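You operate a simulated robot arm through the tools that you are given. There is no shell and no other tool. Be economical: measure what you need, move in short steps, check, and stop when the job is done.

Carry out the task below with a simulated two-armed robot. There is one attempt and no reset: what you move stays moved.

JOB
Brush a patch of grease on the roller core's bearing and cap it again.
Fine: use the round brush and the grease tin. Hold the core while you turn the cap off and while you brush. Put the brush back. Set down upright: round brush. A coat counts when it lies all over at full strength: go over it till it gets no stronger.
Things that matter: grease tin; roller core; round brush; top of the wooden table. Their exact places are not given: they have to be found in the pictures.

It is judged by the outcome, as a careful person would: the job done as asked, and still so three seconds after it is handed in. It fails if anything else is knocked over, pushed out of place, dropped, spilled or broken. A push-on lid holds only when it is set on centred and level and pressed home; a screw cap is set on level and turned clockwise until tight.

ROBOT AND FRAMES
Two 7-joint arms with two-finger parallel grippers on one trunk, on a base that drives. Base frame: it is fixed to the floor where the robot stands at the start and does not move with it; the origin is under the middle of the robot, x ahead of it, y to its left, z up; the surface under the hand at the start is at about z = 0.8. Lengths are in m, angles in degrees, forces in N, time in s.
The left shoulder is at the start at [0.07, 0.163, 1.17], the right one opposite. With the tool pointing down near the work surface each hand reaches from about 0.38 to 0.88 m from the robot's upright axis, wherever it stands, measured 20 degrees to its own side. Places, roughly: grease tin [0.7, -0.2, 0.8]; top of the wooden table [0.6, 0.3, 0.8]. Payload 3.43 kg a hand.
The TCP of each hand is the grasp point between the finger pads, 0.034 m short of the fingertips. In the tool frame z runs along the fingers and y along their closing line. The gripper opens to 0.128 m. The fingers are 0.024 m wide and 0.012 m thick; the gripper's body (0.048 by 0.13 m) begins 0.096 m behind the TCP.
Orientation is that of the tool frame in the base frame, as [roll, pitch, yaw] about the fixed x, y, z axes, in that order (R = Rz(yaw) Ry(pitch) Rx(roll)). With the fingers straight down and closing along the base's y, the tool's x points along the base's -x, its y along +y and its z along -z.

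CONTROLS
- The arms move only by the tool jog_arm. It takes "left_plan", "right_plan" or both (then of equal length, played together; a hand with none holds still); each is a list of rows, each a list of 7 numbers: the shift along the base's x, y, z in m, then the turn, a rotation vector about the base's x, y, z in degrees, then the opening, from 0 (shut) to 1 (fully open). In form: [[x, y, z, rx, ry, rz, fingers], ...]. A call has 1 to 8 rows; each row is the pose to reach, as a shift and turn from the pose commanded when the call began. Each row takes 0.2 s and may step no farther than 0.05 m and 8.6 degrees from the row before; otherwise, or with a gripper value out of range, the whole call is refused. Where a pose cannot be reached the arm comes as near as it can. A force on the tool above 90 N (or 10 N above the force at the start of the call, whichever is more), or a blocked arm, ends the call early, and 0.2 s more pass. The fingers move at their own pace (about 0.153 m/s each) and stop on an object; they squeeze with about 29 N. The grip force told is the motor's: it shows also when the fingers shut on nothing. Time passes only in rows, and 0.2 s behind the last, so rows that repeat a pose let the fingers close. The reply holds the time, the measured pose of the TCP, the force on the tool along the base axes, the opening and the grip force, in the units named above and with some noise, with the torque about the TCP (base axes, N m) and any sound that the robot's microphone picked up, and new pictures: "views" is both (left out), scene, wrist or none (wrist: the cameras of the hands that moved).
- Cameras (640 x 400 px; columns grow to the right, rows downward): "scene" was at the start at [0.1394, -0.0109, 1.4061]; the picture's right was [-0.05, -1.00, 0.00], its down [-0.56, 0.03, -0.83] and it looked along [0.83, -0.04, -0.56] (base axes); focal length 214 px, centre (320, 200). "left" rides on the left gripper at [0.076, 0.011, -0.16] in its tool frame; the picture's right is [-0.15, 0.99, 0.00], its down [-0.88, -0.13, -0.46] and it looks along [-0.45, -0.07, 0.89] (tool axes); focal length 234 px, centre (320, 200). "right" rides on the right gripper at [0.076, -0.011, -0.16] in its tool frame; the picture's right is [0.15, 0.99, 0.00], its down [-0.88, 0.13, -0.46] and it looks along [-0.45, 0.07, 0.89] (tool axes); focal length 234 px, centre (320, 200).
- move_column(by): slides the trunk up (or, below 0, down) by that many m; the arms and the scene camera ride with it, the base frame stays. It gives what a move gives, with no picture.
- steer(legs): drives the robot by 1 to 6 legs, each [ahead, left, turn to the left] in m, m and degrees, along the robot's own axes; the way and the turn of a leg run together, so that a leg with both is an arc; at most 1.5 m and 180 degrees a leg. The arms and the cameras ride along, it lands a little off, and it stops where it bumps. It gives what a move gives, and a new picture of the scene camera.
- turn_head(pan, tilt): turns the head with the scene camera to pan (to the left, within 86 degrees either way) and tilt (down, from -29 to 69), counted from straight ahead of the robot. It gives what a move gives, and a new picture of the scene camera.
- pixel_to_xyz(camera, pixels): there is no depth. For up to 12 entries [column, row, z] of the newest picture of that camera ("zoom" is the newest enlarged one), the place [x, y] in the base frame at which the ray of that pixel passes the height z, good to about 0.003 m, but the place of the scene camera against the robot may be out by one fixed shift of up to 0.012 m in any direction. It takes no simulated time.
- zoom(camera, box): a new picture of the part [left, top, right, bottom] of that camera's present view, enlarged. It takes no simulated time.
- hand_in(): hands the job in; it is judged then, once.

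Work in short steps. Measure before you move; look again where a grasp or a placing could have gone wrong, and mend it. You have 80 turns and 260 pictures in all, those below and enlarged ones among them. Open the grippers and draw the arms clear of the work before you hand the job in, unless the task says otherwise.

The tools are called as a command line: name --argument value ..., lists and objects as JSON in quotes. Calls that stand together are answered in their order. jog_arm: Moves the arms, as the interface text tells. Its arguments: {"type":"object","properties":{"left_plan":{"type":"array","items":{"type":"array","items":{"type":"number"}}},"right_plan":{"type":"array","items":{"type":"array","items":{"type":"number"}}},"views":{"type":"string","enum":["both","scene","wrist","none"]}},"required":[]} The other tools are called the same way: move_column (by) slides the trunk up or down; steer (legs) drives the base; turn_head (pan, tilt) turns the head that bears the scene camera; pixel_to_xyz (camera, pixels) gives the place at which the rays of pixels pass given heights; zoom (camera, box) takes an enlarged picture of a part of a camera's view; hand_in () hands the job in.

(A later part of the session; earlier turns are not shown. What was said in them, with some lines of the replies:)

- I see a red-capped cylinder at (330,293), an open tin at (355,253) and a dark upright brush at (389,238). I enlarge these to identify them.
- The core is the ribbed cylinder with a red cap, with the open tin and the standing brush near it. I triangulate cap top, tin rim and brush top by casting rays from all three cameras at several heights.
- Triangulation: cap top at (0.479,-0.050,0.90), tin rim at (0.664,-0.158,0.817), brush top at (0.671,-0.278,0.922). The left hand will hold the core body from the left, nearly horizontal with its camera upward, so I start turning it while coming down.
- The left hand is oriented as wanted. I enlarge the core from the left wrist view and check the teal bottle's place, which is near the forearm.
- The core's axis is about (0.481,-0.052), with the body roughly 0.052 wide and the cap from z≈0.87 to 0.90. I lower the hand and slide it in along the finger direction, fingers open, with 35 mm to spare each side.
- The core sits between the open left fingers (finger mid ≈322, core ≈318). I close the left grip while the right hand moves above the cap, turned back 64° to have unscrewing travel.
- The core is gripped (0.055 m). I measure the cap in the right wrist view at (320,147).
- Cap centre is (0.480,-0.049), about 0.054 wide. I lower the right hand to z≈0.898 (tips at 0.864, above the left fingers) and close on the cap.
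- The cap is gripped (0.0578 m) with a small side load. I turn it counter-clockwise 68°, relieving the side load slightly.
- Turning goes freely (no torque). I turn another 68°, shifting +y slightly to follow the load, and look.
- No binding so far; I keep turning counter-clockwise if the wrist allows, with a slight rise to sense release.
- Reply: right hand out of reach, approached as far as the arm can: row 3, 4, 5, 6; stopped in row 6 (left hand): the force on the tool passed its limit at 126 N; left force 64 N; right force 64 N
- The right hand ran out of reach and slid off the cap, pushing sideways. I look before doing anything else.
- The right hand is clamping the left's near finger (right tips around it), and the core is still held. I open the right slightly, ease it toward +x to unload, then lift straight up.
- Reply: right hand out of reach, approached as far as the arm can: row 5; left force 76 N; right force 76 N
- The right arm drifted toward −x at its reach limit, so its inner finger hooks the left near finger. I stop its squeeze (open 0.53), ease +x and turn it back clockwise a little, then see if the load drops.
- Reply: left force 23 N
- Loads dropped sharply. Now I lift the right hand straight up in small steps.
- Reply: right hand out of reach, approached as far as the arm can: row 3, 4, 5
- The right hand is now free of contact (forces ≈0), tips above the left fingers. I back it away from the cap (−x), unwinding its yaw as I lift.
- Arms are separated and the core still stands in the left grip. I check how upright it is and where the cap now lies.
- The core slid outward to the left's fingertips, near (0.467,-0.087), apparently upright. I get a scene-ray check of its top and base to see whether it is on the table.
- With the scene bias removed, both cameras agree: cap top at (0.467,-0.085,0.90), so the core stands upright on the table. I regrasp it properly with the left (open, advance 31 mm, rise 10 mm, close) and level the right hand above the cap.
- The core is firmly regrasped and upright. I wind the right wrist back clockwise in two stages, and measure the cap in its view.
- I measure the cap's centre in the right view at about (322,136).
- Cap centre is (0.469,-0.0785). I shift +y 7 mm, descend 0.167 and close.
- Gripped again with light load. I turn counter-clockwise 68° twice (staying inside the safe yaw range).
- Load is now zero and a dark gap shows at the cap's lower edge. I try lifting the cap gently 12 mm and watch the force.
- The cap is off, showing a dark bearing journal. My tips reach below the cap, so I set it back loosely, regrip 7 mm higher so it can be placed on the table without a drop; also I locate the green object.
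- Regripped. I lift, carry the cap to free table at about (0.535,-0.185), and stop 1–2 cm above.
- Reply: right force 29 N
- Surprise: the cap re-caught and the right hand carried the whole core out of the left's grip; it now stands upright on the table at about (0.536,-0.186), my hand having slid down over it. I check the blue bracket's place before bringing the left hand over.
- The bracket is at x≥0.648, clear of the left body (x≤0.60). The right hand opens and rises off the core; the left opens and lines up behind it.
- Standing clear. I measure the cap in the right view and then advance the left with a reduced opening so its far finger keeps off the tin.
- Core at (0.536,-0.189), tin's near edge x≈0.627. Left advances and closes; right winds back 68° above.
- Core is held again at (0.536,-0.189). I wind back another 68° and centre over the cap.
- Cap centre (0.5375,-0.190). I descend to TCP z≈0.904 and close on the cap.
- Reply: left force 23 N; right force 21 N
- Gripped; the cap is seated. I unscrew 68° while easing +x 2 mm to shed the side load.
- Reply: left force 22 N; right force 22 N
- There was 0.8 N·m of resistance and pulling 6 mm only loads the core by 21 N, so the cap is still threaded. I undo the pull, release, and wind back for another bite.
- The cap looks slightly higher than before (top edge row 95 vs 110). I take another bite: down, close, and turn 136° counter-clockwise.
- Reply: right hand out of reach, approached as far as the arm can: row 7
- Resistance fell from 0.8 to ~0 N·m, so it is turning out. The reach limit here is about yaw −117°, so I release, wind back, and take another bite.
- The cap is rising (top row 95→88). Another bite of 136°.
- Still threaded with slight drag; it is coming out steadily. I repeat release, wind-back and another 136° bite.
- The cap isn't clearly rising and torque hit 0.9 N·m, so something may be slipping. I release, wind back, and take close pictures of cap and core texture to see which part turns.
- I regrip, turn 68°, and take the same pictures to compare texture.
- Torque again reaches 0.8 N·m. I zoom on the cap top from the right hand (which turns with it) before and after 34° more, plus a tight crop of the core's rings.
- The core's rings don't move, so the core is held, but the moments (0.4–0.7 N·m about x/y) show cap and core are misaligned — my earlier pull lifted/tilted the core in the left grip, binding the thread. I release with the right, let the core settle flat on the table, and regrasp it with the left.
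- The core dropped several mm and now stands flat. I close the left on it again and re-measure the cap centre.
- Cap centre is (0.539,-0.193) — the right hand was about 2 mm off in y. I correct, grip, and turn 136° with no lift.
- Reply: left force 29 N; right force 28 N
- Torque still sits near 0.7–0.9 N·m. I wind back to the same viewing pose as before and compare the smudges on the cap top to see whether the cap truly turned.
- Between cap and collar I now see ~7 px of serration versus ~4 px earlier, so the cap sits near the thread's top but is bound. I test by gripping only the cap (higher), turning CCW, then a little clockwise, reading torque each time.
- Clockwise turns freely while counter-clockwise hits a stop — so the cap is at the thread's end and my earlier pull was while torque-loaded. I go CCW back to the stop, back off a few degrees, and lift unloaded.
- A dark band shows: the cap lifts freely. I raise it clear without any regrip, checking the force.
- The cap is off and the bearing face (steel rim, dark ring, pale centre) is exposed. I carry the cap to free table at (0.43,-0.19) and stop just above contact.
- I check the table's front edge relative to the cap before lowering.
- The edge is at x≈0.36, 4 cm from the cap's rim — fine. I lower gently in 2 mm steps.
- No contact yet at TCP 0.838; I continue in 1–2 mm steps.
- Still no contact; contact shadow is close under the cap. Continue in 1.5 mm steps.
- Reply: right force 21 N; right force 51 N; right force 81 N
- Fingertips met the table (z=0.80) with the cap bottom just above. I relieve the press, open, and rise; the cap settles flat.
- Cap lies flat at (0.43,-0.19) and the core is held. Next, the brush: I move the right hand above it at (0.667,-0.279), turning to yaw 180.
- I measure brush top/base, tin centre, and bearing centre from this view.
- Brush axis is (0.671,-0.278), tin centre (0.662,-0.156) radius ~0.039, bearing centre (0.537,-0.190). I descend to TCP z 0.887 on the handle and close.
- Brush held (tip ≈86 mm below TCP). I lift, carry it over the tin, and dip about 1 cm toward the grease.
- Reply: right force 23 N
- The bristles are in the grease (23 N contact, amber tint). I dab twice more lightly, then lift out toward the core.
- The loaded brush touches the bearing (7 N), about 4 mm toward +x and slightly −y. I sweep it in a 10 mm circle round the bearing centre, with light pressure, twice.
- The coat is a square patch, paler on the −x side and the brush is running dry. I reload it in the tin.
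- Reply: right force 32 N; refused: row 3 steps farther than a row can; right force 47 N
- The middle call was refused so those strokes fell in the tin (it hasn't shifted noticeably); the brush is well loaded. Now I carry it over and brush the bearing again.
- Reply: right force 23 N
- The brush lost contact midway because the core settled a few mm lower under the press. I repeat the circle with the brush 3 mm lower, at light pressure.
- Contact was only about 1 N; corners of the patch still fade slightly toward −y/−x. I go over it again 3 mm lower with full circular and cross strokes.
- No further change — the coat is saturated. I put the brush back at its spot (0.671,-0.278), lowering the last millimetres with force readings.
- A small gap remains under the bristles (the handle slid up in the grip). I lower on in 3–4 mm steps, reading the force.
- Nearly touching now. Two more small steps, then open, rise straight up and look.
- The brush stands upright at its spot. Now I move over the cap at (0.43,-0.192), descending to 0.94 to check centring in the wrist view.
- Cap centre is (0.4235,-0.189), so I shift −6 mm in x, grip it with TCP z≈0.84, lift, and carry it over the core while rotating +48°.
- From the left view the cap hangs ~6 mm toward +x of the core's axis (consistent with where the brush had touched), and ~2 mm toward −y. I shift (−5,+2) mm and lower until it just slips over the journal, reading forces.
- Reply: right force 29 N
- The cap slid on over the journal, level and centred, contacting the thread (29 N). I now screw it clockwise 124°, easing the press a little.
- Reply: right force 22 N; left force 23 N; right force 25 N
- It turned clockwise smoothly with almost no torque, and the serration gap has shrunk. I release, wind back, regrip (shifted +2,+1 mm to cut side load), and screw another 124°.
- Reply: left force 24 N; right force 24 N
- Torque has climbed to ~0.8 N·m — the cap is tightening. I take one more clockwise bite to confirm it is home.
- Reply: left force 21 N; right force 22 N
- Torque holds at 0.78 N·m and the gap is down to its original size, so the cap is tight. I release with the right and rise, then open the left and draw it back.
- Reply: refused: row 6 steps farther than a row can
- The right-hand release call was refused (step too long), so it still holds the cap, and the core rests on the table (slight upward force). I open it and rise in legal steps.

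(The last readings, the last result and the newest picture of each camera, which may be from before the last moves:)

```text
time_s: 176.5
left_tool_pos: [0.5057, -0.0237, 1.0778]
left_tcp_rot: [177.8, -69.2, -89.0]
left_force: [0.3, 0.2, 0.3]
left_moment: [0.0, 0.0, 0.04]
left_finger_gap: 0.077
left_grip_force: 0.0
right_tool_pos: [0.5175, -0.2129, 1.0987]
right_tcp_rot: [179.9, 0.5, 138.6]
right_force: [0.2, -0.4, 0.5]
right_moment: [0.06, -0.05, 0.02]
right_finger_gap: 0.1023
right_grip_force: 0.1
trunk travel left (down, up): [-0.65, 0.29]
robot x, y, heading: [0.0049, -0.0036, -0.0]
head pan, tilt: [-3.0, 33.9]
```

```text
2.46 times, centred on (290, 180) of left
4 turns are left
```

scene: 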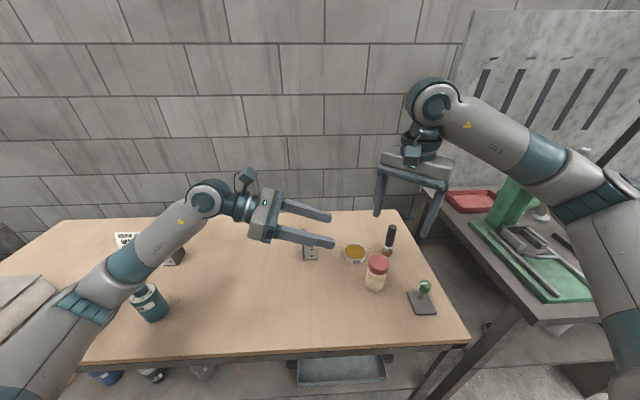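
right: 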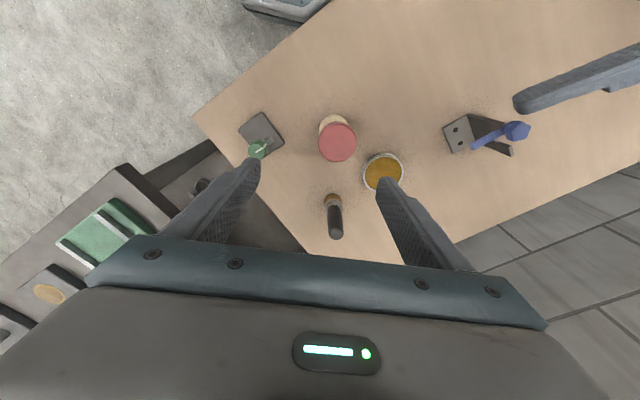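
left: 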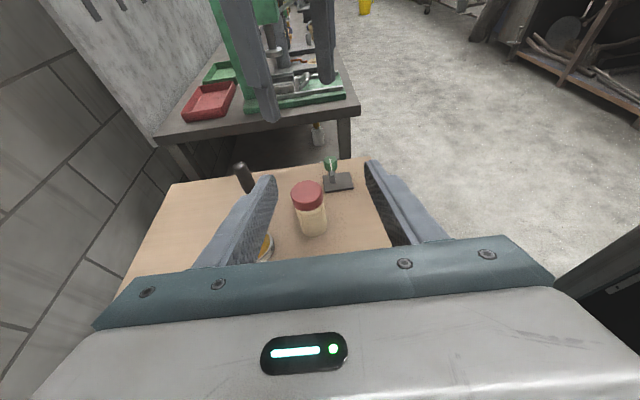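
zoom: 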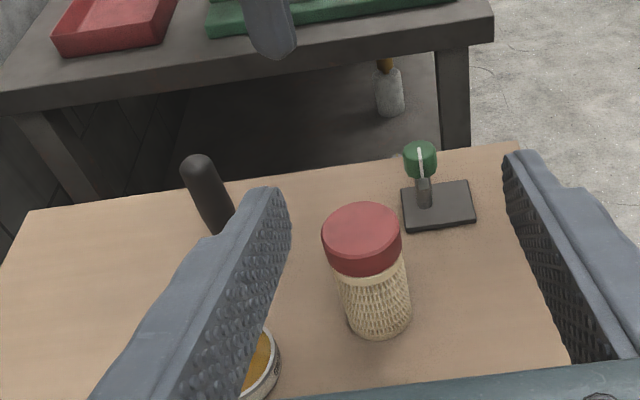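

Core is capped and upright, brush upright, tin in place. The left forearm hides the red bottle, so I raise the left arm a little more and check the whole table.

jog_arm --left_plan '[[0, 0.0, 0.04, 0, 0, 0, 0.6], [0, 0.0, 0.08, 0, 0, 0, 0.6], [0, 0.0, 0.12, 0, 0, 0, 0.6], [0, 0, 0.15, 0, 0, 0, 0.6]]' --views "scene"

```text
time_s: 177.5
left_tool_pos: [0.5084, -0.023, 1.2296]
left_tcp_rot: [177.7, -69.5, -89.1]
left_force: [-0.2, -0.3, 0.4]
left_moment: [0.0, 0.01, -0.03]
left_finger_gap: 0.0766
left_grip_force: 0.0
right_tool_pos: [0.52, -0.2104, 1.0982]
right_tcp_rot: [180.0, 0.5, 138.5]
right_force: [0.1, -0.9, 0.5]
right_moment: [0.04, -0.03, 0.0]
right_finger_gap: 0.1026
right_grip_force: 0.0
trunk travel left (down, up): [-0.65, 0.29]
robot x, y, heading: [0.0002, -0.0005, 0.2]
head pan, tilt: [-3.0, 33.9]
3 turns are left
```

scene: 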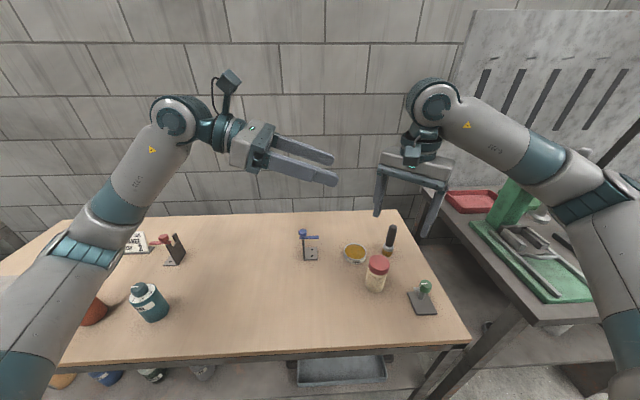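

The teal bottle and the other objects I can see are standing where they were, though the left arm still hides most of the red bottle at (95,312). Both arms are clear, so I hand in.

hand_in

```text
The job is handed in.
```

I greased the roller core's bearing, screwed the cap back on, and set the brush down upright in its old spot. The job is handed in.

- **Coat:** The grease lies as a square patch on the bearing face. I reloaded the brush once and went over the patch until it stopped getting stronger, but the edges of the patch still look slightly soft.
- **Cap:** It went on level and I turned it clockwise until the torque held at about 0.8 N·m. That is about where my grip starts to slip, so I can't tell exactly how tight it is.
- **Core moved:** While I was taking the cap off, the right hand ran past its reach, slid off the cap and pushed the core sideways. Later it lifted the core out of the left hand's grip. The core stayed upright, but it now stands about 15 cm from where it started.
- **Not fully checked:** In the last picture the left arm hid most of the red bottle. It was standing in the last clear view, and I felt no contact there.
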